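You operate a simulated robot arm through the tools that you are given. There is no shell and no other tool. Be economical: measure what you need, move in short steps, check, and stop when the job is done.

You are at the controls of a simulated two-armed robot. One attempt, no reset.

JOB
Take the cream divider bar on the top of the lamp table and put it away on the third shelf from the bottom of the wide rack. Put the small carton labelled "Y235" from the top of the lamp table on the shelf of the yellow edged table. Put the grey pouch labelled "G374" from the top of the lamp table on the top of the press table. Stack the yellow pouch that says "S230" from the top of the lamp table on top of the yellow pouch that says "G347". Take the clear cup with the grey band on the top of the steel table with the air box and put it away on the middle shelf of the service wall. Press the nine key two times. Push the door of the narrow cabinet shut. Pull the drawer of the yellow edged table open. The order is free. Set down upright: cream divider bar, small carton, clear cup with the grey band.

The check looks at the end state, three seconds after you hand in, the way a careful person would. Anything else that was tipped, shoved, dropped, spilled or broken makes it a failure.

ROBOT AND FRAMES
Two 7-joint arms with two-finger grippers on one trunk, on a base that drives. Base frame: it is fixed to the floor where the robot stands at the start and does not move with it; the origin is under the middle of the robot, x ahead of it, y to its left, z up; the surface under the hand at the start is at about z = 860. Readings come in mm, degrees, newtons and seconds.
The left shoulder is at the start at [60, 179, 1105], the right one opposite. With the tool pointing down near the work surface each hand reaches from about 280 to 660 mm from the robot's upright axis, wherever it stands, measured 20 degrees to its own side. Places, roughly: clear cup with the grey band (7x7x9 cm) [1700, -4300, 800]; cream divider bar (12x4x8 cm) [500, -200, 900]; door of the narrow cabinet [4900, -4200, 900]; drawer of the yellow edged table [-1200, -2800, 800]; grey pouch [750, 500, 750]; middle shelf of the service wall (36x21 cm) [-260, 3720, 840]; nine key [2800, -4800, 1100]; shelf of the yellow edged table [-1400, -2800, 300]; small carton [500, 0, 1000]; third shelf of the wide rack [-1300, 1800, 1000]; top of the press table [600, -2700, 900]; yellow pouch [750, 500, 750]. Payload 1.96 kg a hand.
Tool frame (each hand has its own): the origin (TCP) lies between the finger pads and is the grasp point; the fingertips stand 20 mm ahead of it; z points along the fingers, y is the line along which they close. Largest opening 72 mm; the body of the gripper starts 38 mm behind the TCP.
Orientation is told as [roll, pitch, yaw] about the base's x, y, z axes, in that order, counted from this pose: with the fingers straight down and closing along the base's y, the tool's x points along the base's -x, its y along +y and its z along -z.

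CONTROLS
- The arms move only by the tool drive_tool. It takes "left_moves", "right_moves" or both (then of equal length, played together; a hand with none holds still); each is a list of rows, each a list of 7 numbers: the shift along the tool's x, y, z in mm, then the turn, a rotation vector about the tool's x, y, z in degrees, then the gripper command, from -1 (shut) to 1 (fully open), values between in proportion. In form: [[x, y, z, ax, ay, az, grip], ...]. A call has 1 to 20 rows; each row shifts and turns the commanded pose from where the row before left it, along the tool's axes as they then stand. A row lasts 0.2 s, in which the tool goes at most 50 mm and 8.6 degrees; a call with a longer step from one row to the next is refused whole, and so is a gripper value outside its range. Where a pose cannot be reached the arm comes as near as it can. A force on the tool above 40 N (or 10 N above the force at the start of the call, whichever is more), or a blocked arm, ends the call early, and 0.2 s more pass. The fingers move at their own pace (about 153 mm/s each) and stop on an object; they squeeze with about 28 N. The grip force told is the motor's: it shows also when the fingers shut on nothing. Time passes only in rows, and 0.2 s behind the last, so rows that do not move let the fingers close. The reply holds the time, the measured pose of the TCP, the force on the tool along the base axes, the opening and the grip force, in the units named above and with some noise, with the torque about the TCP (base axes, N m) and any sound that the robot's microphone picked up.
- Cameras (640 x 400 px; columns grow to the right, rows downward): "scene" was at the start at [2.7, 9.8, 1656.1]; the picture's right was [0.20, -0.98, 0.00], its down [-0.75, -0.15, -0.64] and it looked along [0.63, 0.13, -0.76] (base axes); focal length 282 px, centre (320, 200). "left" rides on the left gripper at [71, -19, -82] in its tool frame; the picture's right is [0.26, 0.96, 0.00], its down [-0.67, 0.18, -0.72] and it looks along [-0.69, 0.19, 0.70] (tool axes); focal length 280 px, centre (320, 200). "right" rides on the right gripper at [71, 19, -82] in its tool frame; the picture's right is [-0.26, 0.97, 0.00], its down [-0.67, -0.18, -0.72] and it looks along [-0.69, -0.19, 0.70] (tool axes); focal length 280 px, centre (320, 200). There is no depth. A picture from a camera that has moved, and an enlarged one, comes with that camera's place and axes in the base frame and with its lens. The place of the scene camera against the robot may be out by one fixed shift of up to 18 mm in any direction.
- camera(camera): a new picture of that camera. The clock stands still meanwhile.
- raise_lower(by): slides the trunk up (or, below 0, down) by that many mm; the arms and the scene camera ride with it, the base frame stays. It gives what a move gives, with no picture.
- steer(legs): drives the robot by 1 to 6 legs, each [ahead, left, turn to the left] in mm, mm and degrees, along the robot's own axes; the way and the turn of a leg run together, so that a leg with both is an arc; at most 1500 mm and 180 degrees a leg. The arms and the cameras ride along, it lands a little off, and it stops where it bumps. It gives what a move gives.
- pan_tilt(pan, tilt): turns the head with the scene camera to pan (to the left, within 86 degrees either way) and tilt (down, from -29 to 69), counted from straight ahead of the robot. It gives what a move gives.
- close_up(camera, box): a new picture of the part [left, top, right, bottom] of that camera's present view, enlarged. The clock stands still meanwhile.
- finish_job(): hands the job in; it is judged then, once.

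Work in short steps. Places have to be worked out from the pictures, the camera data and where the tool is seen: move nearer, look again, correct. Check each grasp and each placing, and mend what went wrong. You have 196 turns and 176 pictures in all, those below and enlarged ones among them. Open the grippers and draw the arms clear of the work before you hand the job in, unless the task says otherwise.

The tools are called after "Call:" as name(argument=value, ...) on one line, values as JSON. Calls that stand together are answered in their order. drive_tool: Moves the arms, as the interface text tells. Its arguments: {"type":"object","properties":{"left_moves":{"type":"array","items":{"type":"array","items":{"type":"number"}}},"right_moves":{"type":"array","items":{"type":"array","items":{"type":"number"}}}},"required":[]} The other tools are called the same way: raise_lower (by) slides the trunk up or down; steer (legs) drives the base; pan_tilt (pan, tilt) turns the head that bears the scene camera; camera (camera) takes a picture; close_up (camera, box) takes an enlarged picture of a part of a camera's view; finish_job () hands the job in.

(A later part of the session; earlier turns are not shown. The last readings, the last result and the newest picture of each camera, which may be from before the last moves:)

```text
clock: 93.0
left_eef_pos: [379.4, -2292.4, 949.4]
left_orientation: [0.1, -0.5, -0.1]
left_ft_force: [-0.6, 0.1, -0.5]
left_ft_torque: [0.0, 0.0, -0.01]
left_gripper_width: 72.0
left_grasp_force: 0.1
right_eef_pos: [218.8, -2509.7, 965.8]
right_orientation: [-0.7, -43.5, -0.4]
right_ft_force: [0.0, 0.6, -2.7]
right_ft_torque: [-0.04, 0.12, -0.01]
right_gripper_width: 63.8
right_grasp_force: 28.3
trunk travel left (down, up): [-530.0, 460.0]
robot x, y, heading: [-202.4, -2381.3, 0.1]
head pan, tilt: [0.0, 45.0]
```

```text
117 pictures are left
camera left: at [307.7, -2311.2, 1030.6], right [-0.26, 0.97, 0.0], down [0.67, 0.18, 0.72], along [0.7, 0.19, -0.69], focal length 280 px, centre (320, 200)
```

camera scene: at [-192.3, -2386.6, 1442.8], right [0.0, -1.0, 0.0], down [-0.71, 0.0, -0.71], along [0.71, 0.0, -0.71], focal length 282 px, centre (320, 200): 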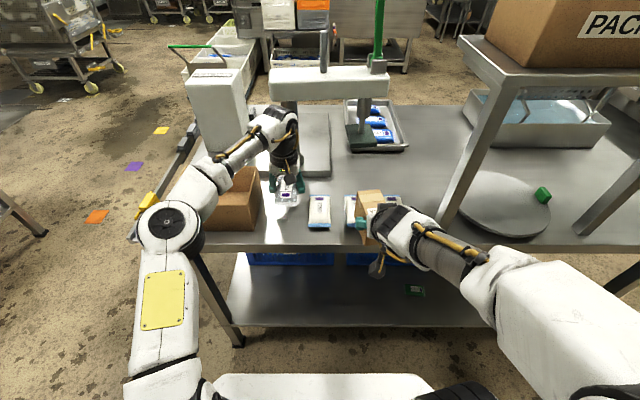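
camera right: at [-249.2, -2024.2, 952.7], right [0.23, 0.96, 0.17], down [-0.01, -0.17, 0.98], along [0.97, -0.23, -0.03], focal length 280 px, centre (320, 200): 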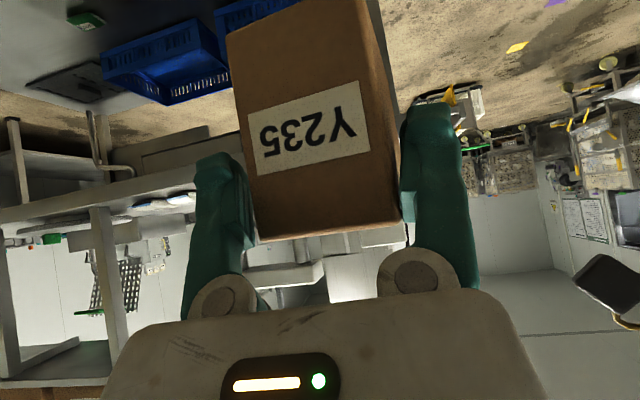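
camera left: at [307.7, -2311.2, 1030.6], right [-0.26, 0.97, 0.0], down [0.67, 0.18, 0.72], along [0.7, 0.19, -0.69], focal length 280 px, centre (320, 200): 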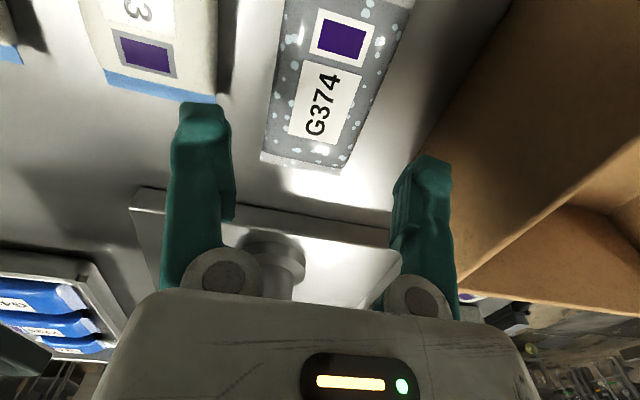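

G374 is placed cleanly. I pull the left hand in, back away into the aisle, then go north to open floor to turn around.

Call:
drive_tool(left_moves=[[0, 0, -30, 0, 0, 0, 1], [45, 0, 0, 0, 0, 0, 1], [45, 0, 0, 0, 0, 0, 1], [45, 0, 0, 0, 0, 0, 1], [45, 0, 0, 0, 0, 0, 1]])

Call:
steer(legs=[[-300, 0, 0], [0, 1050, 0], [0, 0, 90], [0, 0, 90]])

Call:
pan_tilt(pan=20, tilt=25)

Call:
camera(camera="scene")

```text
clock: 94.2
left_eef_pos: [197.5, -2293.1, 980.0]
left_orientation: [0.0, -0.8, 0.0]
left_ft_force: [-1.4, 0.0, 0.0]
left_ft_torque: [0.02, -0.03, 0.03]
left_gripper_width: 72.1
left_grasp_force: 0.1
right_eef_pos: [218.4, -2509.5, 966.3]
right_orientation: [-0.8, -43.5, -0.4]
right_ft_force: [0.8, -0.2, -2.7]
right_ft_torque: [-0.03, 0.13, 0.02]
right_gripper_width: 63.5
right_grasp_force: 28.0
trunk travel left (down, up): [-530.0, 460.0]
robot x, y, heading: [-207.3, -2381.0, -0.1]
head pan, tilt: [0.0, 45.0]
```

```text
clock: 108.7
left_eef_pos: [-921.8, -1426.7, 980.6]
left_orientation: [0.0, -0.7, 178.7]
left_ft_force: [0.5, 1.0, -0.2]
left_ft_torque: [0.01, 0.02, 0.01]
left_gripper_width: 71.8
left_grasp_force: 0.2
right_eef_pos: [-937.6, -1208.5, 965.7]
right_orientation: [-0.7, -43.4, 178.5]
right_ft_force: [0.0, 0.0, -3.2]
right_ft_torque: [0.03, -0.14, -0.01]
right_gripper_width: 61.2
right_grasp_force: 27.5
trunk travel left (down, up): [-530.0, 460.0]
robot x, y, heading: [-521.5, -1344.5, 179.0]
head pan, tilt: [0.0, 45.0]
```

```text
clock: 109.5
left_eef_pos: [-921.6, -1424.7, 980.3]
left_orientation: [0.0, -0.6, 178.7]
left_ft_force: [0.1, 0.7, -0.1]
left_ft_torque: [-0.02, -0.01, 0.01]
left_gripper_width: 72.1
left_grasp_force: 0.1
right_eef_pos: [-937.1, -1208.9, 966.1]
right_orientation: [-0.8, -43.4, 178.5]
right_ft_force: [0.6, 0.7, -2.2]
right_ft_torque: [0.0, -0.11, 0.0]
right_gripper_width: 61.3
right_grasp_force: 27.8
trunk travel left (down, up): [-530.0, 460.0]
robot x, y, heading: [-517.4, -1345.3, 179.1]
head pan, tilt: [20.0, 25.0]
```

```text
116 pictures are left
camera scene: at [-559.1, -1382.2, 1473.4], right [-0.32, 0.95, 0.0], down [0.4, 0.14, -0.91], along [-0.86, -0.29, -0.42], focal length 282 px, centre (320, 200)
```

scene: 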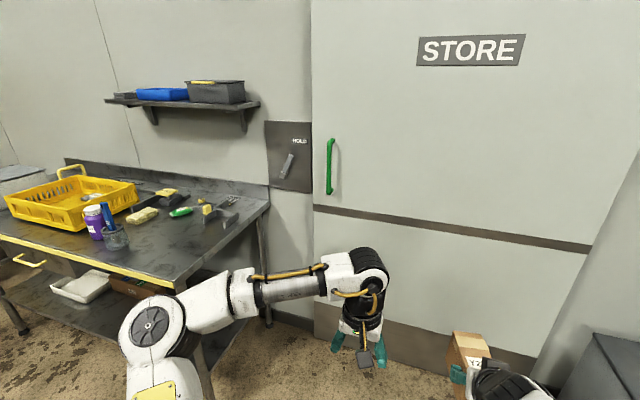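

Carton still held. Now I strafe left toward the yellow edged table's drawer and look at it from the front.

Call:
steer(legs=[[0, 1250, 0]])

Call:
pan_tilt(pan=0, tilt=40)

Call:
camera(camera="scene")

```text
clock: 115.8
left_eef_pos: [-938.5, -2666.7, 979.9]
left_orientation: [-0.1, -0.7, 179.3]
left_ft_force: [-0.7, 0.4, 0.1]
left_ft_torque: [-0.02, 0.01, 0.03]
left_gripper_width: 72.0
left_grasp_force: 0.1
right_eef_pos: [-955.5, -2449.4, 965.9]
right_orientation: [-0.7, -43.5, 178.9]
right_ft_force: [-0.2, 0.3, -3.1]
right_ft_torque: [0.02, -0.12, 0.02]
right_gripper_width: 60.9
right_grasp_force: 28.3
trunk travel left (down, up): [-530.0, 460.0]
robot x, y, heading: [-534.4, -2583.8, 179.5]
head pan, tilt: [20.0, 25.0]
```

```text
clock: 116.6
left_eef_pos: [-938.5, -2666.6, 980.1]
left_orientation: [0.0, -0.5, 179.4]
left_ft_force: [-0.2, -0.4, 0.7]
left_ft_torque: [0.0, 0.03, 0.0]
left_gripper_width: 72.1
left_grasp_force: 0.0
right_eef_pos: [-956.2, -2448.5, 964.8]
right_orientation: [-0.7, -43.4, 178.9]
right_ft_force: [-0.2, -0.1, -2.4]
right_ft_torque: [0.04, -0.13, 0.0]
right_gripper_width: 60.7
right_grasp_force: 27.7
trunk travel left (down, up): [-530.0, 460.0]
robot x, y, heading: [-537.6, -2583.8, 179.2]
head pan, tilt: [0.0, 40.0]
```

```text
115 pictures are left
camera scene: at [-574.5, -2587.8, 1450.2], right [0.01, 1.0, 0.0], down [0.64, -0.01, -0.77], along [-0.77, 0.01, -0.64], focal length 282 px, centre (320, 200)
```

scene: 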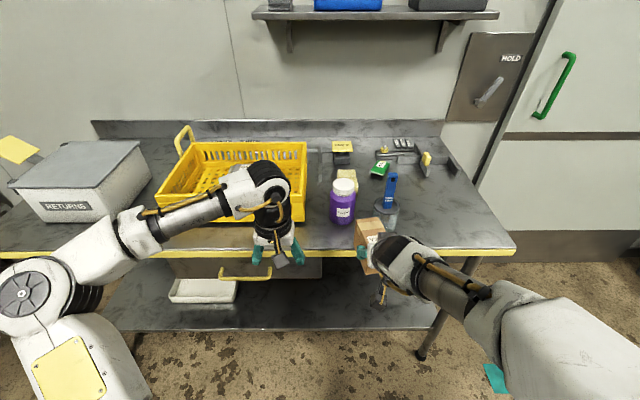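

The drawer handle and the free shelf area to its right are visible. I lower the trunk to look under the table with the carton still in front of it.

Call:
raise_lower(by=-480)

Call:
pan_tilt(pan=0, tilt=30)

Call:
camera(camera="scene")

Call:
camera(camera="right")

```text
refused: -480 is not a number from -400 to 400
```

```text
clock: 117.3
left_eef_pos: [-937.5, -2666.7, 979.0]
left_orientation: [0.1, -0.6, 179.3]
left_ft_force: [1.0, 0.6, 0.2]
left_ft_torque: [0.01, -0.02, 0.02]
left_gripper_width: 71.9
left_grasp_force: 0.0
right_eef_pos: [-956.1, -2449.2, 966.5]
right_orientation: [-0.8, -43.5, 178.9]
right_ft_force: [0.4, -0.5, -2.9]
right_ft_torque: [0.03, -0.11, 0.0]
right_gripper_width: 60.7
right_grasp_force: 28.0
trunk travel left (down, up): [-530.0, 460.0]
robot x, y, heading: [-534.3, -2577.6, 179.7]
head pan, tilt: [0.0, 30.0]
```

```text
114 pictures are left
camera scene: at [-579.9, -2587.6, 1465.4], right [0.01, 1.0, 0.0], down [0.5, 0.0, -0.87], along [-0.87, 0.01, -0.5], focal length 282 px, centre (320, 200)
```

scene: 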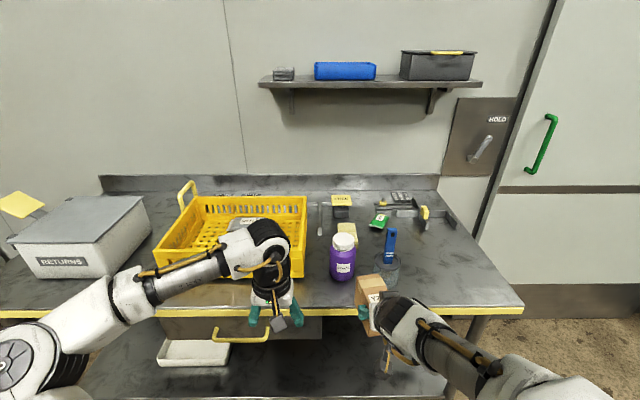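

```text
113 pictures are left
camera right: at [-848.6, -2469.7, 975.0], right [-0.21, -0.96, 0.17], down [0.01, 0.17, 0.98], along [-0.98, 0.21, -0.03], focal length 280 px, centre (320, 200)
```

right: 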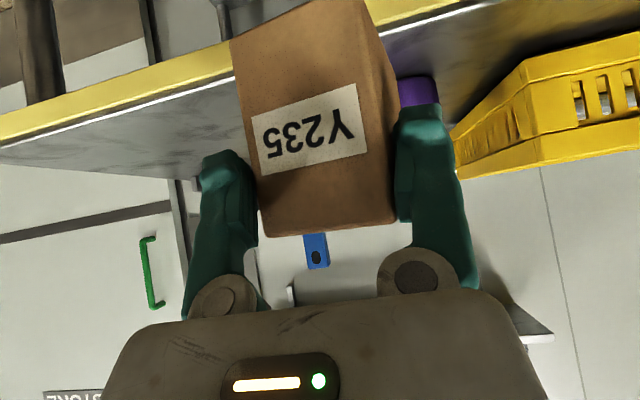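

Limit is 400 mm per call, so I lower in two steps and look under the table.

Call:
raise_lower(by=-400)

Call:
raise_lower(by=-80)

Call:
camera(camera="scene")

Call:
camera(camera="right")

```text
clock: 121.2
left_eef_pos: [-938.6, -2665.8, 580.3]
left_orientation: [0.0, -0.7, 179.3]
left_ft_force: [0.8, 0.0, 0.2]
left_ft_torque: [-0.01, 0.01, 0.02]
left_gripper_width: 72.2
left_grasp_force: 0.1
right_eef_pos: [-955.9, -2449.7, 566.3]
right_orientation: [-0.7, -43.5, 179.0]
right_ft_force: [0.5, 0.7, -3.4]
right_ft_torque: [0.03, -0.13, 0.04]
right_gripper_width: 60.6
right_grasp_force: 28.2
trunk travel left (down, up): [-130.0, 860.0]
robot x, y, heading: [-536.6, -2584.2, 179.6]
head pan, tilt: [0.0, 30.0]
```

```text
clock: 122.3
left_eef_pos: [-937.8, -2666.3, 499.7]
left_orientation: [0.0, -0.7, 179.3]
left_ft_force: [-0.4, 0.3, 0.2]
left_ft_torque: [-0.03, 0.01, 0.01]
left_gripper_width: 72.0
left_grasp_force: 0.1
right_eef_pos: [-954.5, -2448.9, 485.9]
right_orientation: [-0.7, -43.5, 179.0]
right_ft_force: [0.3, 0.5, -3.2]
right_ft_torque: [0.05, -0.12, 0.01]
right_gripper_width: 60.6
right_grasp_force: 27.8
trunk travel left (down, up): [-50.0, 940.0]
robot x, y, heading: [-534.9, -2582.6, 179.7]
head pan, tilt: [0.0, 30.0]
```

```text
112 pictures are left
camera scene: at [-579.7, -2587.6, 985.5], right [0.01, 1.0, 0.0], down [0.5, 0.0, -0.87], along [-0.87, 0.01, -0.5], focal length 282 px, centre (320, 200)
```

scene: 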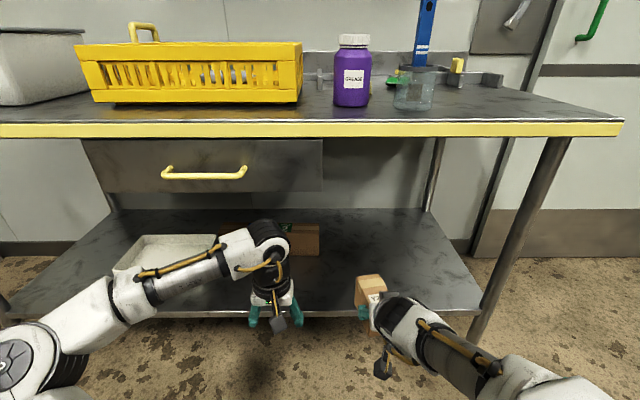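

```text
111 pictures are left
camera right: at [-848.5, -2469.7, 495.1], right [-0.21, -0.96, 0.17], down [0.01, 0.17, 0.98], along [-0.98, 0.21, -0.03], focal length 280 px, centre (320, 200)
```

right: 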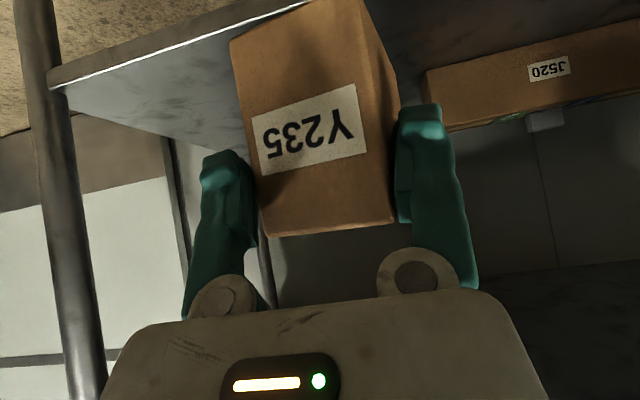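

The shelf front edge is ~x −1113, z ~290, and the area right of the J520 box is free. I lower the left hand out of the way of the drawer, drive 60 mm in and reach the carton over the shelf.

Call:
drive_tool(left_moves=[[0, 0, 20, 0, 0, 0, 1], [0, 0, 20, 0, 0, 0, 1], [0, 0, 20, 0, 0, 0, 1], [0, 0, 20, 0, 0, 0, 1]])

Call:
steer(legs=[[60, -20, 0]])

Call:
drive_tool(right_moves=[[-20, 0, 33, 0, 0, 0, -1], [-20, 0, 33, 0, 0, 0, -1], [-20, 0, 33, 0, 0, 0, -1], [-20, 0, 33, 0, 0, 0, -1], [0, 0, 0, 0, 0, 0, -1]])

Call:
camera(camera="scene")

Call:
camera(camera="right")

```text
clock: 123.3
left_eef_pos: [-939.1, -2665.6, 420.7]
left_orientation: [0.1, -0.6, 179.3]
left_ft_force: [0.5, 0.0, 1.0]
left_ft_torque: [-0.01, 0.01, 0.01]
left_gripper_width: 71.9
left_grasp_force: 0.1
right_eef_pos: [-955.4, -2448.9, 486.4]
right_orientation: [-0.7, -43.6, 179.1]
right_ft_force: [0.5, -0.5, -2.4]
right_ft_torque: [0.03, -0.11, -0.03]
right_gripper_width: 60.5
right_grasp_force: 27.7
trunk travel left (down, up): [-50.0, 940.0]
robot x, y, heading: [-531.5, -2583.6, 179.4]
head pan, tilt: [0.0, 30.0]
```

```text
clock: 124.3
left_eef_pos: [-998.8, -2644.3, 420.9]
left_orientation: [0.0, -0.7, 179.3]
left_ft_force: [-0.2, 0.0, 0.7]
left_ft_torque: [-0.01, -0.01, 0.0]
left_gripper_width: 71.9
left_grasp_force: 0.0
right_eef_pos: [-1015.4, -2428.1, 486.3]
right_orientation: [-0.6, -43.5, 179.1]
right_ft_force: [0.1, -0.2, -2.7]
right_ft_torque: [0.07, -0.12, -0.02]
right_gripper_width: 60.5
right_grasp_force: 28.3
trunk travel left (down, up): [-50.0, 940.0]
robot x, y, heading: [-591.9, -2562.0, 179.6]
head pan, tilt: [0.0, 30.0]
```

```text
clock: 125.5
left_eef_pos: [-999.1, -2644.7, 421.9]
left_orientation: [0.0, -0.6, 179.3]
left_ft_force: [0.2, 0.1, 0.2]
left_ft_torque: [0.01, -0.03, -0.01]
left_gripper_width: 72.2
left_grasp_force: 0.0
right_eef_pos: [-1163.9, -2423.7, 445.7]
right_orientation: [-0.6, -43.5, 179.0]
right_ft_force: [0.0, 1.0, -3.8]
right_ft_torque: [0.0, -0.08, 0.01]
right_gripper_width: 60.1
right_grasp_force: 28.5
trunk travel left (down, up): [-50.0, 940.0]
robot x, y, heading: [-594.1, -2558.1, 179.3]
head pan, tilt: [0.0, 30.0]
```

```text
110 pictures are left
camera scene: at [-639.3, -2566.5, 985.4], right [0.01, 1.0, 0.0], down [0.5, 0.0, -0.87], along [-0.87, 0.01, -0.5], focal length 282 px, centre (320, 200)
```

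scene: 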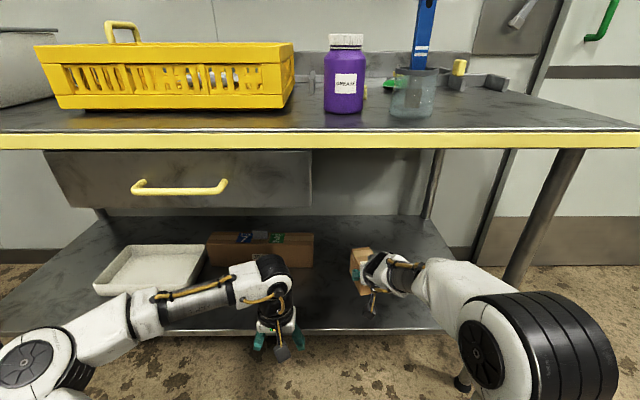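

```text
109 pictures are left
camera right: at [-1056.1, -2444.0, 454.6], right [-0.21, -0.96, 0.17], down [0.01, 0.18, 0.98], along [-0.98, 0.21, -0.03], focal length 280 px, centre (320, 200)
```

right: 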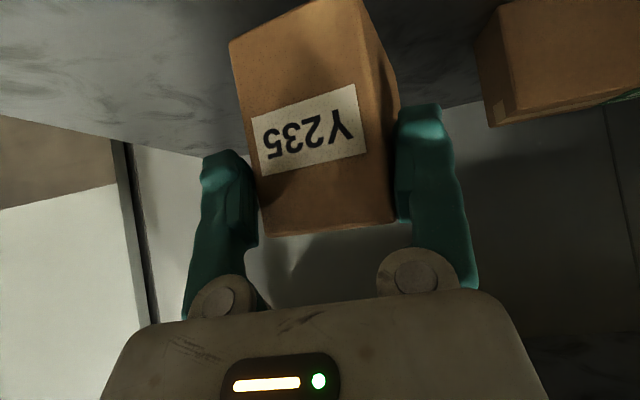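

The carton is well over the shelf. I lower it to just above, then in small steps until contact.

Call:
drive_tool(right_moves=[[15, 0, 16, 0, 0, 0, -1], [15, 0, 16, 0, 0, 0, -1], [12, 0, 12.6, 0, 0, 0, -1], [3.4, 0, 3.6, 0, 0, 0, -1], [3.4, 0, 3.6, 0, 0, 0, -1], [3.4, 0, 3.6, 0, 0, 0, -1]])

Call:
camera(camera="right")

```text
clock: 126.9
left_eef_pos: [-997.5, -2644.5, 421.7]
left_orientation: [0.0, -0.8, 179.3]
left_ft_force: [0.8, -0.6, -0.2]
left_ft_torque: [-0.03, 0.0, -0.01]
left_gripper_width: 72.0
left_grasp_force: 0.1
right_eef_pos: [-1164.1, -2422.8, 371.1]
right_orientation: [-0.7, -43.7, 179.1]
right_ft_force: [1.5, -1.4, 4.9]
right_ft_torque: [-0.02, 0.43, 0.12]
right_gripper_width: 60.0
right_grasp_force: 28.4
trunk travel left (down, up): [-50.0, 940.0]
robot x, y, heading: [-593.9, -2560.0, 179.4]
head pan, tilt: [0.0, 30.0]
```

```text
108 pictures are left
camera right: at [-1056.8, -2443.9, 379.5], right [-0.21, -0.96, 0.17], down [0.01, 0.17, 0.98], along [-0.98, 0.21, -0.03], focal length 280 px, centre (320, 200)
```

right: 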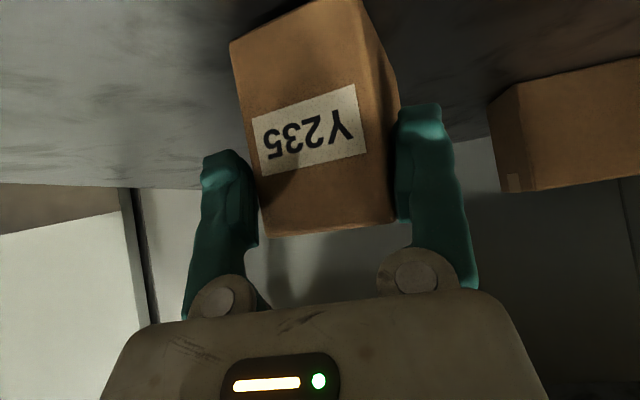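

Contact felt (+8 N) at z≈371. I open and retreat along the finger direction.

Call:
drive_tool(right_moves=[[0.7, 0, 0.7, 0, 0, 0, -1], [0, 0, 0, 0, 0, 0, 1], [0, 0, 0, 0, 0, 0, 1], [0, 0, -10, 0, 0, 0, 1], [0, 0, -25, 0, 0, 0, 1], [0, 0, -35, 0, 0, 0, 1], [0, 0, -40, 0, 0, 0, 1]])

Call:
camera(camera="right")

Call:
camera(camera="scene")

```text
clock: 128.5
left_eef_pos: [-998.6, -2645.7, 421.4]
left_orientation: [-0.2, -0.6, 179.3]
left_ft_force: [-0.2, -0.1, -0.6]
left_ft_torque: [0.0, 0.0, -0.01]
left_gripper_width: 71.9
left_grasp_force: 0.0
right_eef_pos: [-1087.0, -2426.1, 448.1]
right_orientation: [-0.6, -43.4, 178.9]
right_ft_force: [-0.4, 0.4, -0.3]
right_ft_torque: [0.03, -0.02, -0.01]
right_gripper_width: 71.9
right_grasp_force: 0.0
trunk travel left (down, up): [-50.0, 940.0]
robot x, y, heading: [-594.5, -2559.4, 179.4]
head pan, tilt: [0.0, 30.0]
```

```text
107 pictures are left
camera right: at [-981.0, -2447.8, 458.1], right [-0.22, -0.96, 0.17], down [0.01, 0.18, 0.98], along [-0.98, 0.21, -0.03], focal length 280 px, centre (320, 200)
```

right: 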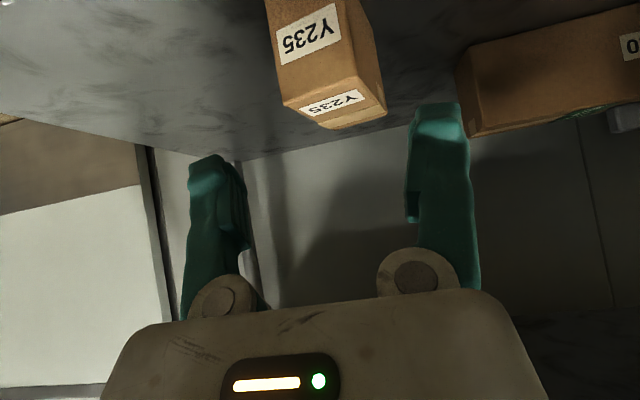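

```text
106 pictures are left
camera scene: at [-639.0, -2567.1, 985.5], right [0.01, 1.0, 0.0], down [0.5, 0.0, -0.87], along [-0.87, 0.01, -0.5], focal length 282 px, centre (320, 200)
```

scene: 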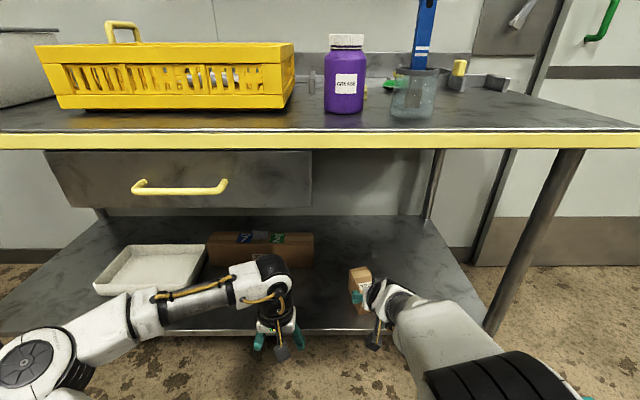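

The carton stands upright on the shelf. Next the drawer: handle bar centre ~(−1040,−2786,778), ~150 mm long. I back off, raise the trunk and turn the left hand horizontal with fingers closing vertically.

Call:
steer(legs=[[-250, 0, 0]])

Call:
raise_lower(by=370)

Call:
drive_tool(left_moves=[[-10, 0, 0, 0, -8.5, 0, 1], [-10, 0, 0, 0, -8.5, 0, 1], [-10, 0, 0, 0, -8.5, 0, 1], [0, 0, 0, 0, -8.5, 0, 1], [0, 0, 0, 0, -8.5, 0, 1], [0, 0, 0, 0, -8.5, 0, 1], [0, 0, 0, 0, -8.5, 0, 1], [0, 0, 0, 0, -8.5, 0, 1], [0, 0, 0, 0, -8.5, 0, 1], [0, 0, 0, 0, -8.5, 0, 1], [0, 0, 0, 0, -5, 0, 1]])

Call:
drive_tool(left_moves=[[0, 0, 0, 0, 0, -8.2, 1], [0, 0, 0, 0, 0, -8.2, 1], [0, 0, 0, 0, 0, -8.2, 1], [0, 0, 0, 0, 0, -8.2, 1], [0, 0, 0, 0, 0, -8.2, 1], [0, 0, 0, 0, 0, -8.2, 1], [0, 0, 0, 0, 0, -8.2, 1], [0, 0, 0, 0, 0, -8.2, 1], [0, 0, 0, 0, 0, -8.2, 1], [0, 0, 0, 0, 0, -8.2, 1], [0, 0, 0, 0, 0, -8.0, 1]])

Call:
camera(camera="left")

Call:
camera(camera="scene")

```text
clock: 130.4
left_eef_pos: [-748.7, -2644.9, 421.4]
left_orientation: [0.0, -0.7, 179.0]
left_ft_force: [0.5, -0.1, -0.4]
left_ft_torque: [0.02, -0.01, -0.06]
left_gripper_width: 71.8
left_grasp_force: 0.1
right_eef_pos: [-835.9, -2425.5, 448.3]
right_orientation: [-0.6, -43.5, 178.7]
right_ft_force: [0.1, 0.1, 0.0]
right_ft_torque: [-0.04, -0.01, 0.0]
right_gripper_width: 72.0
right_grasp_force: 0.1
trunk travel left (down, up): [-50.0, 940.0]
robot x, y, heading: [-343.0, -2565.1, 179.2]
head pan, tilt: [0.0, 30.0]
```

```text
clock: 133.9
left_eef_pos: [-747.4, -2645.9, 791.5]
left_orientation: [0.1, -0.7, 179.0]
left_ft_force: [0.5, -0.4, 0.1]
left_ft_torque: [0.0, 0.03, 0.01]
left_gripper_width: 72.1
left_grasp_force: 0.0
right_eef_pos: [-836.2, -2427.7, 819.1]
right_orientation: [-0.7, -43.5, 178.7]
right_ft_force: [-0.4, 0.7, 0.2]
right_ft_torque: [0.0, 0.03, 0.0]
right_gripper_width: 72.4
right_grasp_force: 0.1
trunk travel left (down, up): [-420.0, 570.0]
robot x, y, heading: [-345.0, -2564.2, 178.9]
head pan, tilt: [0.0, 30.0]
```

```text
clock: 136.3
left_eef_pos: [-798.0, -2632.8, 795.5]
left_orientation: [-175.2, -89.1, -5.8]
left_ft_force: [0.4, -0.2, 0.7]
left_ft_torque: [0.01, -0.01, 0.02]
left_gripper_width: 71.9
left_grasp_force: 0.0
left hand out of reach, approached as far as the arm can: row 7, 8, 9
right_eef_pos: [-836.1, -2425.7, 819.6]
right_orientation: [-0.7, -43.5, 178.7]
right_ft_force: [-0.9, -0.2, -0.6]
right_ft_torque: [-0.01, -0.01, -0.02]
right_gripper_width: 72.0
right_grasp_force: 0.2
trunk travel left (down, up): [-420.0, 570.0]
robot x, y, heading: [-341.2, -2563.8, 179.3]
head pan, tilt: [0.0, 30.0]
```

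```text
clock: 138.7
left_eef_pos: [-798.5, -2633.3, 794.8]
left_orientation: [-90.7, 0.2, -91.1]
left_ft_force: [-0.6, 0.0, 0.0]
left_ft_torque: [0.01, 0.0, 0.04]
left_gripper_width: 71.9
left_grasp_force: 0.0
right_eef_pos: [-835.6, -2428.1, 819.1]
right_orientation: [-0.7, -43.5, 178.7]
right_ft_force: [0.4, 0.1, 0.0]
right_ft_torque: [-0.01, -0.02, 0.01]
right_gripper_width: 71.8
right_grasp_force: 0.1
trunk travel left (down, up): [-420.0, 570.0]
robot x, y, heading: [-343.9, -2562.4, 179.3]
head pan, tilt: [0.0, 30.0]
```

```text
105 pictures are left
camera left: at [-715.8, -2564.3, 814.0], right [-0.01, 0.27, -0.96], down [0.7, -0.69, -0.19], along [-0.71, -0.68, -0.18], focal length 280 px, centre (320, 200)
```

left: 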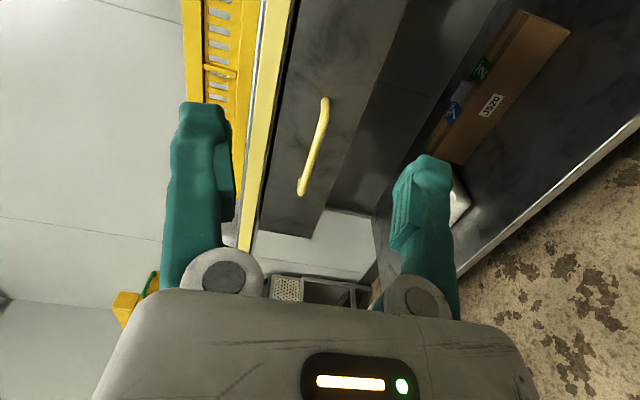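

```text
104 pictures are left
camera scene: at [-387.5, -2569.5, 1355.5], right [0.02, 1.0, 0.0], down [0.5, -0.01, -0.87], along [-0.87, 0.01, -0.5], focal length 282 px, centre (320, 200)
```

scene: 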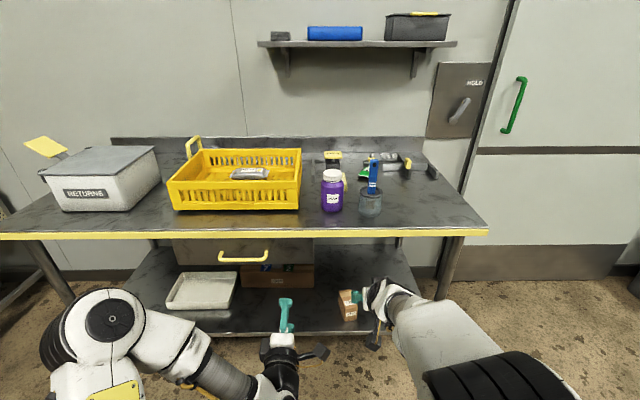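

The handle is resolved at about (−1040, −2787, 767), running along y. I shift the left hand to its line, drive 130 mm closer and look again.

Call:
drive_tool(left_moves=[[-38.5, 7, 0, 0, 0, 0, 1], [-38.5, 7, 0, 0, 0, 0, 1], [-38.5, 7, 0, 0, 0, 0, 1], [-38.5, 7, 0, 0, 0, 0, 1], [0, 0, 0, 0, 0, 0, 1]])

Call:
steer(legs=[[130, 0, 0.6]])

Call:
camera(camera="left")

```text
clock: 139.9
left_eef_pos: [-807.4, -2783.7, 762.2]
left_orientation: [-90.8, 0.0, -91.1]
left_ft_force: [-0.6, 0.1, -0.5]
left_ft_torque: [-0.01, -0.01, 0.0]
left_gripper_width: 72.0
left_grasp_force: 0.0
left hand out of reach, approached as far as the arm can: row 1, 2
right_eef_pos: [-835.7, -2426.4, 818.6]
right_orientation: [-0.8, -43.5, 178.6]
right_ft_force: [-0.2, 0.2, 0.7]
right_ft_torque: [-0.03, 0.03, 0.0]
right_gripper_width: 71.9
right_grasp_force: 0.0
trunk travel left (down, up): [-420.0, 570.0]
robot x, y, heading: [-346.3, -2566.0, 179.0]
head pan, tilt: [0.0, 30.0]
```

```text
clock: 141.2
left_eef_pos: [-934.6, -2789.8, 760.0]
left_orientation: [-90.6, 0.0, -90.3]
left_ft_force: [0.3, 0.2, -0.1]
left_ft_torque: [-0.01, 0.01, -0.02]
left_gripper_width: 72.1
left_grasp_force: 0.1
right_eef_pos: [-969.0, -2432.6, 817.7]
right_orientation: [-0.7, -43.4, 179.5]
right_ft_force: [-0.8, 0.1, -0.4]
right_ft_torque: [0.01, 0.01, 0.02]
right_gripper_width: 71.9
right_grasp_force: 0.1
trunk travel left (down, up): [-420.0, 570.0]
robot x, y, heading: [-471.0, -2560.5, 179.5]
head pan, tilt: [0.0, 30.0]
```

```text
103 pictures are left
camera left: at [-853.2, -2718.9, 780.2], right [-0.01, 0.26, -0.96], down [0.71, -0.68, -0.19], along [-0.7, -0.69, -0.18], focal length 280 px, centre (320, 200)
```

left: 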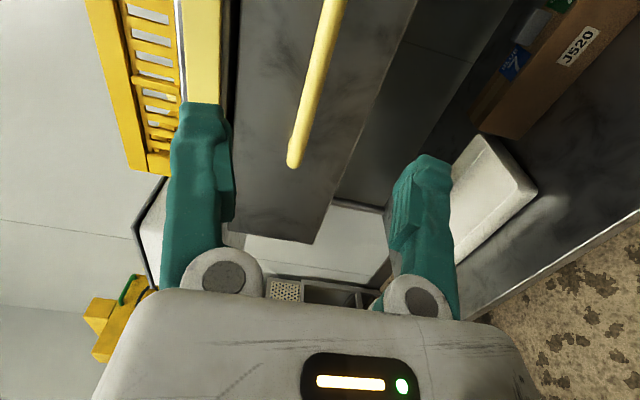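

Handle height 765; I raise 5 mm and advance to bring the bar between the fingers, then close.

Call:
drive_tool(left_moves=[[0, -5, 0, 0, 0, 0, 1], [0, 0, 35, 0, 0, 0, 1], [0, 0, 35, 0, 0, 0, 1], [0, 0, 30, 0, 0, 0, 1], [0, 0, 0, 0, 0, 0, 1]])

Call:
camera(camera="left")

```text
clock: 142.4
left_eef_pos: [-1033.9, -2789.3, 767.0]
left_orientation: [-90.7, 0.0, -90.4]
left_ft_force: [-0.5, 0.1, 0.0]
left_ft_torque: [0.0, -0.02, 0.0]
left_gripper_width: 71.8
left_grasp_force: 0.1
right_eef_pos: [-968.0, -2432.4, 819.4]
right_orientation: [-0.8, -43.4, 179.4]
right_ft_force: [0.0, -0.6, 0.0]
right_ft_torque: [-0.04, -0.02, -0.01]
right_gripper_width: 71.7
right_grasp_force: 0.0
trunk travel left (down, up): [-420.0, 570.0]
robot x, y, heading: [-474.1, -2564.9, 180.0]
head pan, tilt: [0.0, 30.0]
```

```text
102 pictures are left
camera left: at [-951.5, -2719.2, 786.7], right [-0.01, 0.26, -0.96], down [0.71, -0.68, -0.19], along [-0.7, -0.69, -0.18], focal length 280 px, centre (320, 200)
```

left: 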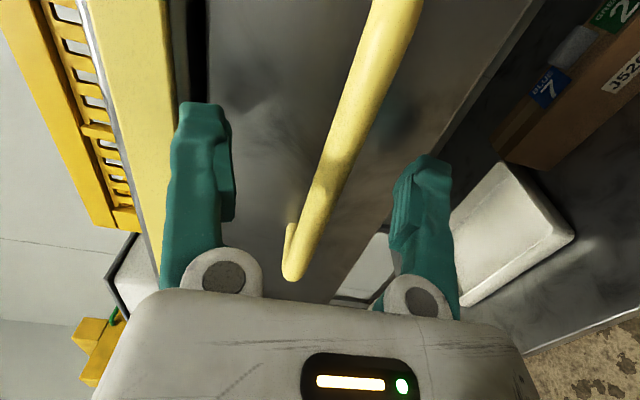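

The bar lies at x≈−1032 right between the fingers. Closing.

Call:
drive_tool(left_moves=[[0, 0, 0, 0, 0, 0, -1], [0, 0, 0, 0, 0, 0, -1], [0, 0, 0, 0, 0, 0, -1], [0, 0, 0, 0, 0, 0, -1]])

Call:
drive_tool(left_moves=[[0, 0, -20, 0, 0, 0, -1], [0, 0, -20, 0, 0, 0, -1], [0, 0, -20, 0, 0, 0, -1], [0, 0, -20, 0, 0, 0, -1], [0, 0, 0, 0, 0, 0, -1]])

Call:
camera(camera="scene")

```text
clock: 143.4
left_eef_pos: [-1033.4, -2790.1, 765.8]
left_orientation: [-90.2, 0.1, -90.4]
left_ft_force: [2.8, 4.6, -23.5]
left_ft_torque: [-0.06, 0.01, 0.18]
left_gripper_width: 6.2
left_grasp_force: 30.7
right_eef_pos: [-970.0, -2432.7, 817.3]
right_orientation: [-0.7, -43.5, 179.4]
right_ft_force: [-0.2, 0.5, 0.6]
right_ft_torque: [0.02, -0.02, 0.01]
right_gripper_width: 71.8
right_grasp_force: 0.0
trunk travel left (down, up): [-420.0, 570.0]
robot x, y, heading: [-471.5, -2559.9, 180.0]
head pan, tilt: [0.0, 30.0]
```

```text
clock: 144.6
left_eef_pos: [-955.3, -2789.3, 764.7]
left_orientation: [-90.4, 0.1, -90.4]
left_ft_force: [1.1, 4.0, -28.3]
left_ft_torque: [-0.02, 0.07, 0.02]
left_gripper_width: 5.7
left_grasp_force: 30.9
right_eef_pos: [-969.7, -2432.6, 818.5]
right_orientation: [-0.7, -43.4, 179.4]
right_ft_force: [-1.4, 1.0, -0.5]
right_ft_torque: [0.01, 0.0, 0.02]
right_gripper_width: 72.3
right_grasp_force: 0.0
trunk travel left (down, up): [-420.0, 570.0]
robot x, y, heading: [-474.1, -2561.5, 179.9]
head pan, tilt: [0.0, 30.0]
```

```text
101 pictures are left
camera scene: at [-520.3, -2569.2, 1355.2], right [0.0, 1.0, 0.0], down [0.5, 0.0, -0.86], along [-0.86, 0.0, -0.5], focal length 282 px, centre (320, 200)
```

scene: 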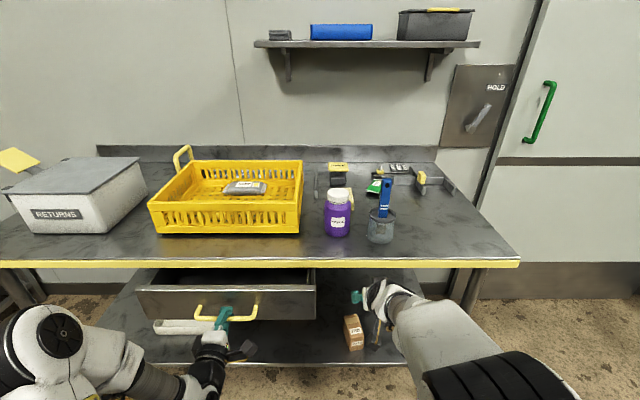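

The drawer slides out (80 mm so far). I continue pulling by driving back, slowly.

Call:
drive_tool(left_moves=[[0, 1, -25, 0, 0, 0, -1], [0, 1, -25, 0, 0, 0, -1], [0, 0, -25, 0, 0, 0, -1], [0, 0, -25, 0, 0, 0, -1], [0, 0, 0, 0, 0, 0, -1]])

Call:
steer(legs=[[-70, 0, 0]])

Call:
camera(camera="scene")

```text
clock: 145.3
left_eef_pos: [-921.2, -2790.1, 764.6]
left_orientation: [-92.6, -0.3, -91.0]
left_ft_force: [1.3, 5.5, 23.9]
left_ft_torque: [0.19, -0.05, -0.73]
left_gripper_width: 6.1
left_grasp_force: 31.1
left hand out of reach, approached as far as the arm can: row 2, 3
right_eef_pos: [-967.7, -2430.3, 820.0]
right_orientation: [-0.6, -43.6, 179.3]
right_ft_force: [-0.1, -0.7, -0.8]
right_ft_torque: [0.03, -0.05, 0.01]
right_gripper_width: 72.1
right_grasp_force: 0.1
trunk travel left (down, up): [-420.0, 570.0]
robot x, y, heading: [-475.3, -2562.1, 179.7]
head pan, tilt: [0.0, 30.0]
stopped in row 3 (left hand): the force on the tool passed its limit at 52 N (the readings are from after the stop); the commanded pose is now the measured one
```

```text
clock: 146.0
left_eef_pos: [-915.3, -2789.5, 765.4]
left_orientation: [-92.8, -0.2, -91.1]
left_ft_force: [1.9, 2.5, -1.0]
left_ft_torque: [0.05, 0.02, 0.02]
left_gripper_width: 6.0
left_grasp_force: 30.0
right_eef_pos: [-959.9, -2431.4, 819.1]
right_orientation: [-0.6, -43.5, 179.3]
right_ft_force: [0.3, 0.1, 0.0]
right_ft_torque: [0.0, 0.03, -0.01]
right_gripper_width: 72.0
right_grasp_force: 0.1
trunk travel left (down, up): [-420.0, 570.0]
robot x, y, heading: [-462.0, -2563.5, 179.9]
head pan, tilt: [0.0, 30.0]
stopped in leg 1: the force on the tool passed its limit at 43 N (the readings are from after the stop); the commanded pose is now the measured one
```

```text
100 pictures are left
camera scene: at [-509.3, -2568.0, 1355.4], right [0.0, 1.0, 0.0], down [0.5, 0.0, -0.87], along [-0.87, 0.0, -0.5], focal length 282 px, centre (320, 200)
```

scene: 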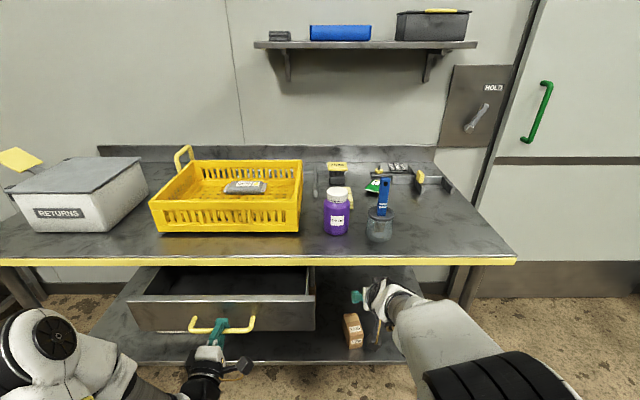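

Opened ~118 mm so far. I try a further gentle pull to see whether that's the stop.

Call:
drive_tool(left_moves=[[0, 0, -5, 0, 0, 0, -1], [0, 0, -5, 0, 0, 0, -1], [0, 0, -5, 0, 0, 0, -1], [0, 0, -5, 0, 0, 0, -1], [0, 0, -5, 0, 0, 0, -1], [0, 0, 0, 0, 0, 0, -1]])

Call:
steer(legs=[[-60, 0, 0]])

```text
clock: 146.9
left_eef_pos: [-908.9, -2789.1, 766.1]
left_orientation: [-94.1, -0.5, -91.4]
left_ft_force: [-2.1, 4.9, 21.7]
left_ft_torque: [0.27, -0.06, -0.56]
left_gripper_width: 6.1
left_grasp_force: 30.2
left hand out of reach, approached as far as the arm can: row 2, 3, 4
right_eef_pos: [-958.7, -2429.6, 819.4]
right_orientation: [-0.4, -43.5, 179.2]
right_ft_force: [0.0, 0.5, 1.1]
right_ft_torque: [0.0, -0.01, 0.02]
right_gripper_width: 72.1
right_grasp_force: 0.1
trunk travel left (down, up): [-420.0, 570.0]
robot x, y, heading: [-470.4, -2568.6, 179.7]
head pan, tilt: [0.0, 30.0]
stopped in row 4 (left hand): the force on the tool passed its limit at 44 N (the readings are from after the stop); the commanded pose is now the measured one
```

```text
clock: 147.6
left_eef_pos: [-902.6, -2790.5, 764.8]
left_orientation: [-94.2, -0.3, -91.5]
left_ft_force: [2.6, 4.1, -3.7]
left_ft_torque: [0.08, 0.0, 0.19]
left_gripper_width: 6.1
left_grasp_force: 30.0
right_eef_pos: [-950.8, -2428.9, 819.6]
right_orientation: [-0.6, -43.6, 179.2]
right_ft_force: [-0.8, 0.1, 0.3]
right_ft_torque: [0.01, 0.01, -0.01]
right_gripper_width: 71.7
right_grasp_force: 0.0
trunk travel left (down, up): [-420.0, 570.0]
robot x, y, heading: [-454.1, -2564.1, 179.8]
head pan, tilt: [0.0, 30.0]
stopped in leg 1: the force on the tool passed its limit at 43 N (the readings are from after the stop); the commanded pose is now the measured one
```

The drawer still moves but my arm is too folded. I let go, back the base off 170 mm, and regrasp with the arm extended.

Call:
drive_tool(left_moves=[[0, 0, 0, 0, 0, 0, 1], [0, 0, 0, 0, 0, 0, 1], [0, 0, 0, 0, 0, 0, 1]])

Call:
steer(legs=[[-170, 0, 0]])

Call:
drive_tool(left_moves=[[0, 0, 20, 4, 0, 0, 1], [0, 0, 20, 0, 0, 0, 1], [0, 0, 20, 0, 0, 0, 1], [0, 0, 20, 0, 0, 0, 1], [0, 0, 0, 0, 0, 0, 1]])

Call:
camera(camera="left")

```text
clock: 148.4
left_eef_pos: [-902.2, -2790.2, 766.3]
left_orientation: [-94.4, -0.4, -91.5]
left_ft_force: [-0.3, 0.1, -0.3]
left_ft_torque: [0.0, 0.01, -0.02]
left_gripper_width: 72.0
left_grasp_force: 0.0
right_eef_pos: [-951.8, -2430.1, 819.5]
right_orientation: [-0.6, -43.7, 179.2]
right_ft_force: [0.3, 0.5, -0.1]
right_ft_torque: [0.03, -0.01, 0.01]
right_gripper_width: 71.8
right_grasp_force: 0.0
trunk travel left (down, up): [-420.0, 570.0]
robot x, y, heading: [-457.0, -2566.6, 179.8]
head pan, tilt: [0.0, 30.0]
```

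```text
clock: 149.9
left_eef_pos: [-731.7, -2792.7, 766.7]
left_orientation: [-94.5, -0.4, -91.2]
left_ft_force: [0.4, -0.6, 0.5]
left_ft_torque: [-0.02, -0.03, 0.03]
left_gripper_width: 72.0
left_grasp_force: 0.1
right_eef_pos: [-783.0, -2432.3, 820.5]
right_orientation: [-0.6, -43.5, 179.4]
right_ft_force: [-0.3, -0.6, 0.0]
right_ft_torque: [-0.01, 0.0, -0.03]
right_gripper_width: 72.1
right_grasp_force: 0.1
trunk travel left (down, up): [-420.0, 570.0]
robot x, y, heading: [-288.1, -2565.6, 179.8]
head pan, tilt: [0.0, 30.0]
```

```text
clock: 151.1
left_eef_pos: [-813.3, -2792.3, 775.5]
left_orientation: [-98.4, -0.4, -91.2]
left_ft_force: [-0.1, 0.0, 0.5]
left_ft_torque: [0.03, 0.02, -0.03]
left_gripper_width: 72.0
left_grasp_force: 0.1
right_eef_pos: [-783.3, -2431.1, 820.1]
right_orientation: [-0.6, -43.7, 179.4]
right_ft_force: [-0.1, -1.2, 0.0]
right_ft_torque: [-0.01, 0.06, -0.01]
right_gripper_width: 72.0
right_grasp_force: 0.1
trunk travel left (down, up): [-420.0, 570.0]
robot x, y, heading: [-285.7, -2565.0, 179.7]
head pan, tilt: [0.0, 30.0]
```

```text
99 pictures are left
camera left: at [-728.2, -2722.3, 782.2], right [-0.14, 0.26, -0.96], down [0.67, -0.69, -0.28], along [-0.73, -0.68, -0.08], focal length 280 px, centre (320, 200)
```

left: 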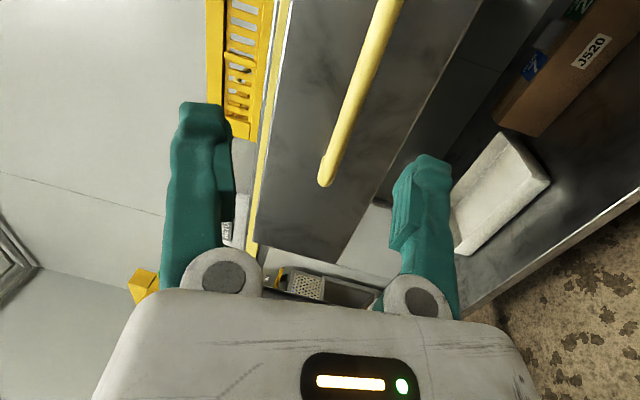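

I fix the pitch (wrong sign), drive 50 mm closer, and advance onto the bar again.

Call:
drive_tool(left_moves=[[0, 4, 0, -8.4, 0, 0, 1], [0, 4, 0, 0, 0, 0, 1], [0, 0, 0, 0, 0, 0, 1]])

Call:
steer(legs=[[45, 0, 0]])

Call:
drive_tool(left_moves=[[0, 0, 20, 0, 0, 0, 1], [0, 0, 22, 0, 0, 0, 1], [0, 0, 0, 0, 0, 0, 1]])

Call:
camera(camera="left")

```text
clock: 151.9
left_eef_pos: [-813.1, -2791.1, 768.4]
left_orientation: [-90.0, -0.3, -91.3]
left_ft_force: [0.5, -0.4, -0.3]
left_ft_torque: [-0.01, 0.04, -0.02]
left_gripper_width: 72.1
left_grasp_force: 0.0
right_eef_pos: [-783.4, -2431.4, 818.1]
right_orientation: [-0.6, -43.7, 179.3]
right_ft_force: [0.7, -0.8, 0.2]
right_ft_torque: [0.0, -0.04, 0.01]
right_gripper_width: 72.0
right_grasp_force: 0.1
trunk travel left (down, up): [-420.0, 570.0]
robot x, y, heading: [-290.5, -2565.0, 179.9]
head pan, tilt: [0.0, 30.0]
```

```text
clock: 152.8
left_eef_pos: [-858.3, -2791.4, 766.5]
left_orientation: [-89.8, -0.4, -91.3]
left_ft_force: [-0.1, 0.1, -0.3]
left_ft_torque: [0.0, 0.01, -0.01]
left_gripper_width: 71.9
left_grasp_force: 0.1
right_eef_pos: [-827.9, -2431.7, 818.8]
right_orientation: [-0.5, -43.6, 179.3]
right_ft_force: [-0.8, 0.0, -0.4]
right_ft_torque: [0.01, 0.01, 0.01]
right_gripper_width: 71.9
right_grasp_force: 0.0
trunk travel left (down, up): [-420.0, 570.0]
robot x, y, heading: [-334.7, -2560.7, 179.7]
head pan, tilt: [0.0, 30.0]
```

```text
clock: 153.6
left_eef_pos: [-899.6, -2790.1, 765.7]
left_orientation: [-89.9, -0.4, -91.2]
left_ft_force: [0.2, -0.3, 0.4]
left_ft_torque: [0.01, -0.05, 0.0]
left_gripper_width: 72.1
left_grasp_force: 0.0
right_eef_pos: [-827.9, -2432.8, 819.8]
right_orientation: [-0.6, -43.5, 179.4]
right_ft_force: [1.1, -0.5, -0.5]
right_ft_torque: [0.02, -0.04, 0.02]
right_gripper_width: 72.0
right_grasp_force: 0.0
trunk travel left (down, up): [-420.0, 570.0]
robot x, y, heading: [-332.6, -2563.4, 180.0]
head pan, tilt: [0.0, 30.0]
```

```text
98 pictures are left
camera left: at [-817.1, -2721.5, 786.7], right [0.01, 0.26, -0.97], down [0.7, -0.69, -0.18], along [-0.71, -0.68, -0.18], focal length 280 px, centre (320, 200)
```

left: 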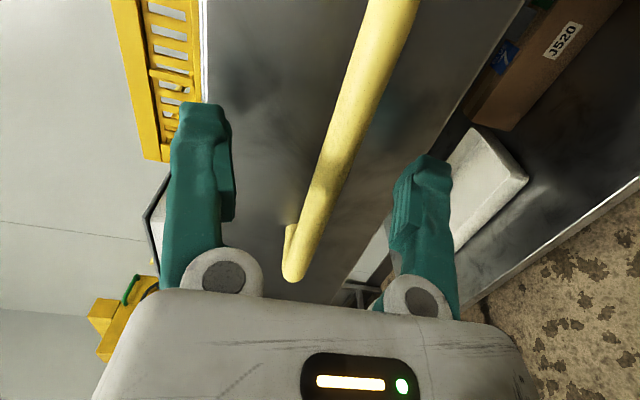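

Bar is between the fingers again; I close and pull with the arm.

Call:
drive_tool(left_moves=[[0, 0, 0, 0, 0, 0, -1], [0, 0, 0, 0, 0, 0, -1], [0, 0, 0, 0, 0, 0, -1], [0, 0, -12, 0, 0, 0, -1], [0, 0, -15, 0, 0, 0, -1], [0, 0, -15, 0, 0, 0, -1], [0, 0, -15, 0, 0, 0, -1], [0, 0, -15, 0, 0, 0, -1], [0, 0, -15, 0, 0, 0, -1], [0, 0, -15, 0, 0, 0, -1], [0, 0, 0, 0, 0, 0, -1]])

Call:
camera(camera="scene")

```text
clock: 155.8
left_eef_pos: [-797.1, -2791.3, 765.2]
left_orientation: [-89.1, -0.1, -91.5]
left_ft_force: [2.7, 1.9, -17.7]
left_ft_torque: [0.04, 0.01, 0.12]
left_gripper_width: 5.9
left_grasp_force: 31.0
right_eef_pos: [-828.7, -2431.8, 819.8]
right_orientation: [-0.7, -43.5, 179.4]
right_ft_force: [0.3, 0.1, 0.4]
right_ft_torque: [0.0, 0.04, -0.05]
right_gripper_width: 72.1
right_grasp_force: 0.0
trunk travel left (down, up): [-420.0, 570.0]
robot x, y, heading: [-337.2, -2561.2, 179.9]
head pan, tilt: [0.0, 30.0]
stopped in row 11 (left hand): the force on the tool passed its limit at 42 N (the readings are from after the stop); the commanded pose is now the measured one
```

```text
97 pictures are left
camera scene: at [-378.3, -2569.3, 1355.8], right [0.0, 1.0, 0.0], down [0.5, 0.0, -0.87], along [-0.87, 0.0, -0.5], focal length 282 px, centre (320, 200)
```

scene: 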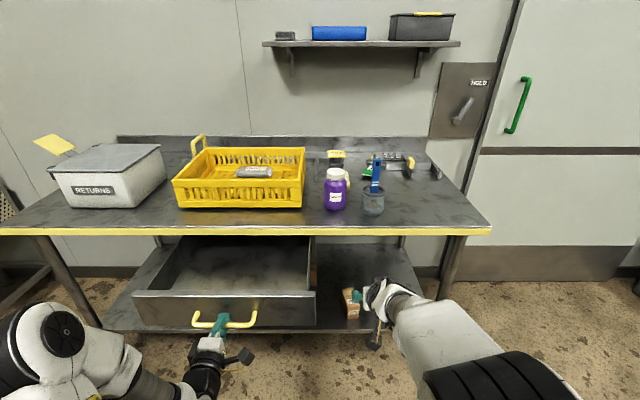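

The drawer is open ~237 mm. One more gentle pull to check for the end stop, then I let go.

Call:
drive_tool(left_moves=[[0, 0.5, -10, 0, 0, 0, -1], [0, 0.5, -10, 0, 0, 0, -1], [0, 0, -10, 0, 0, 0, -1], [0, 0, 0, 0, 0, 0, -1]])

```text
clock: 156.7
left_eef_pos: [-781.4, -2790.8, 766.1]
left_orientation: [-91.0, -0.5, -92.1]
left_ft_force: [-1.0, 4.6, 23.5]
left_ft_torque: [0.34, -0.06, -0.76]
left_gripper_width: 5.8
left_grasp_force: 30.9
left hand out of reach, approached as far as the arm can: row 2, 3
right_eef_pos: [-826.9, -2430.4, 820.9]
right_orientation: [-0.5, -43.7, 179.3]
right_ft_force: [1.0, -0.2, 0.7]
right_ft_torque: [0.02, 0.02, -0.01]
right_gripper_width: 72.1
right_grasp_force: 0.2
trunk travel left (down, up): [-420.0, 570.0]
robot x, y, heading: [-333.8, -2563.0, 179.8]
head pan, tilt: [0.0, 30.0]
stopped in row 4 (left hand): the force on the tool passed its limit at 43 N (the readings are from after the stop); the commanded pose is now the measured one
```

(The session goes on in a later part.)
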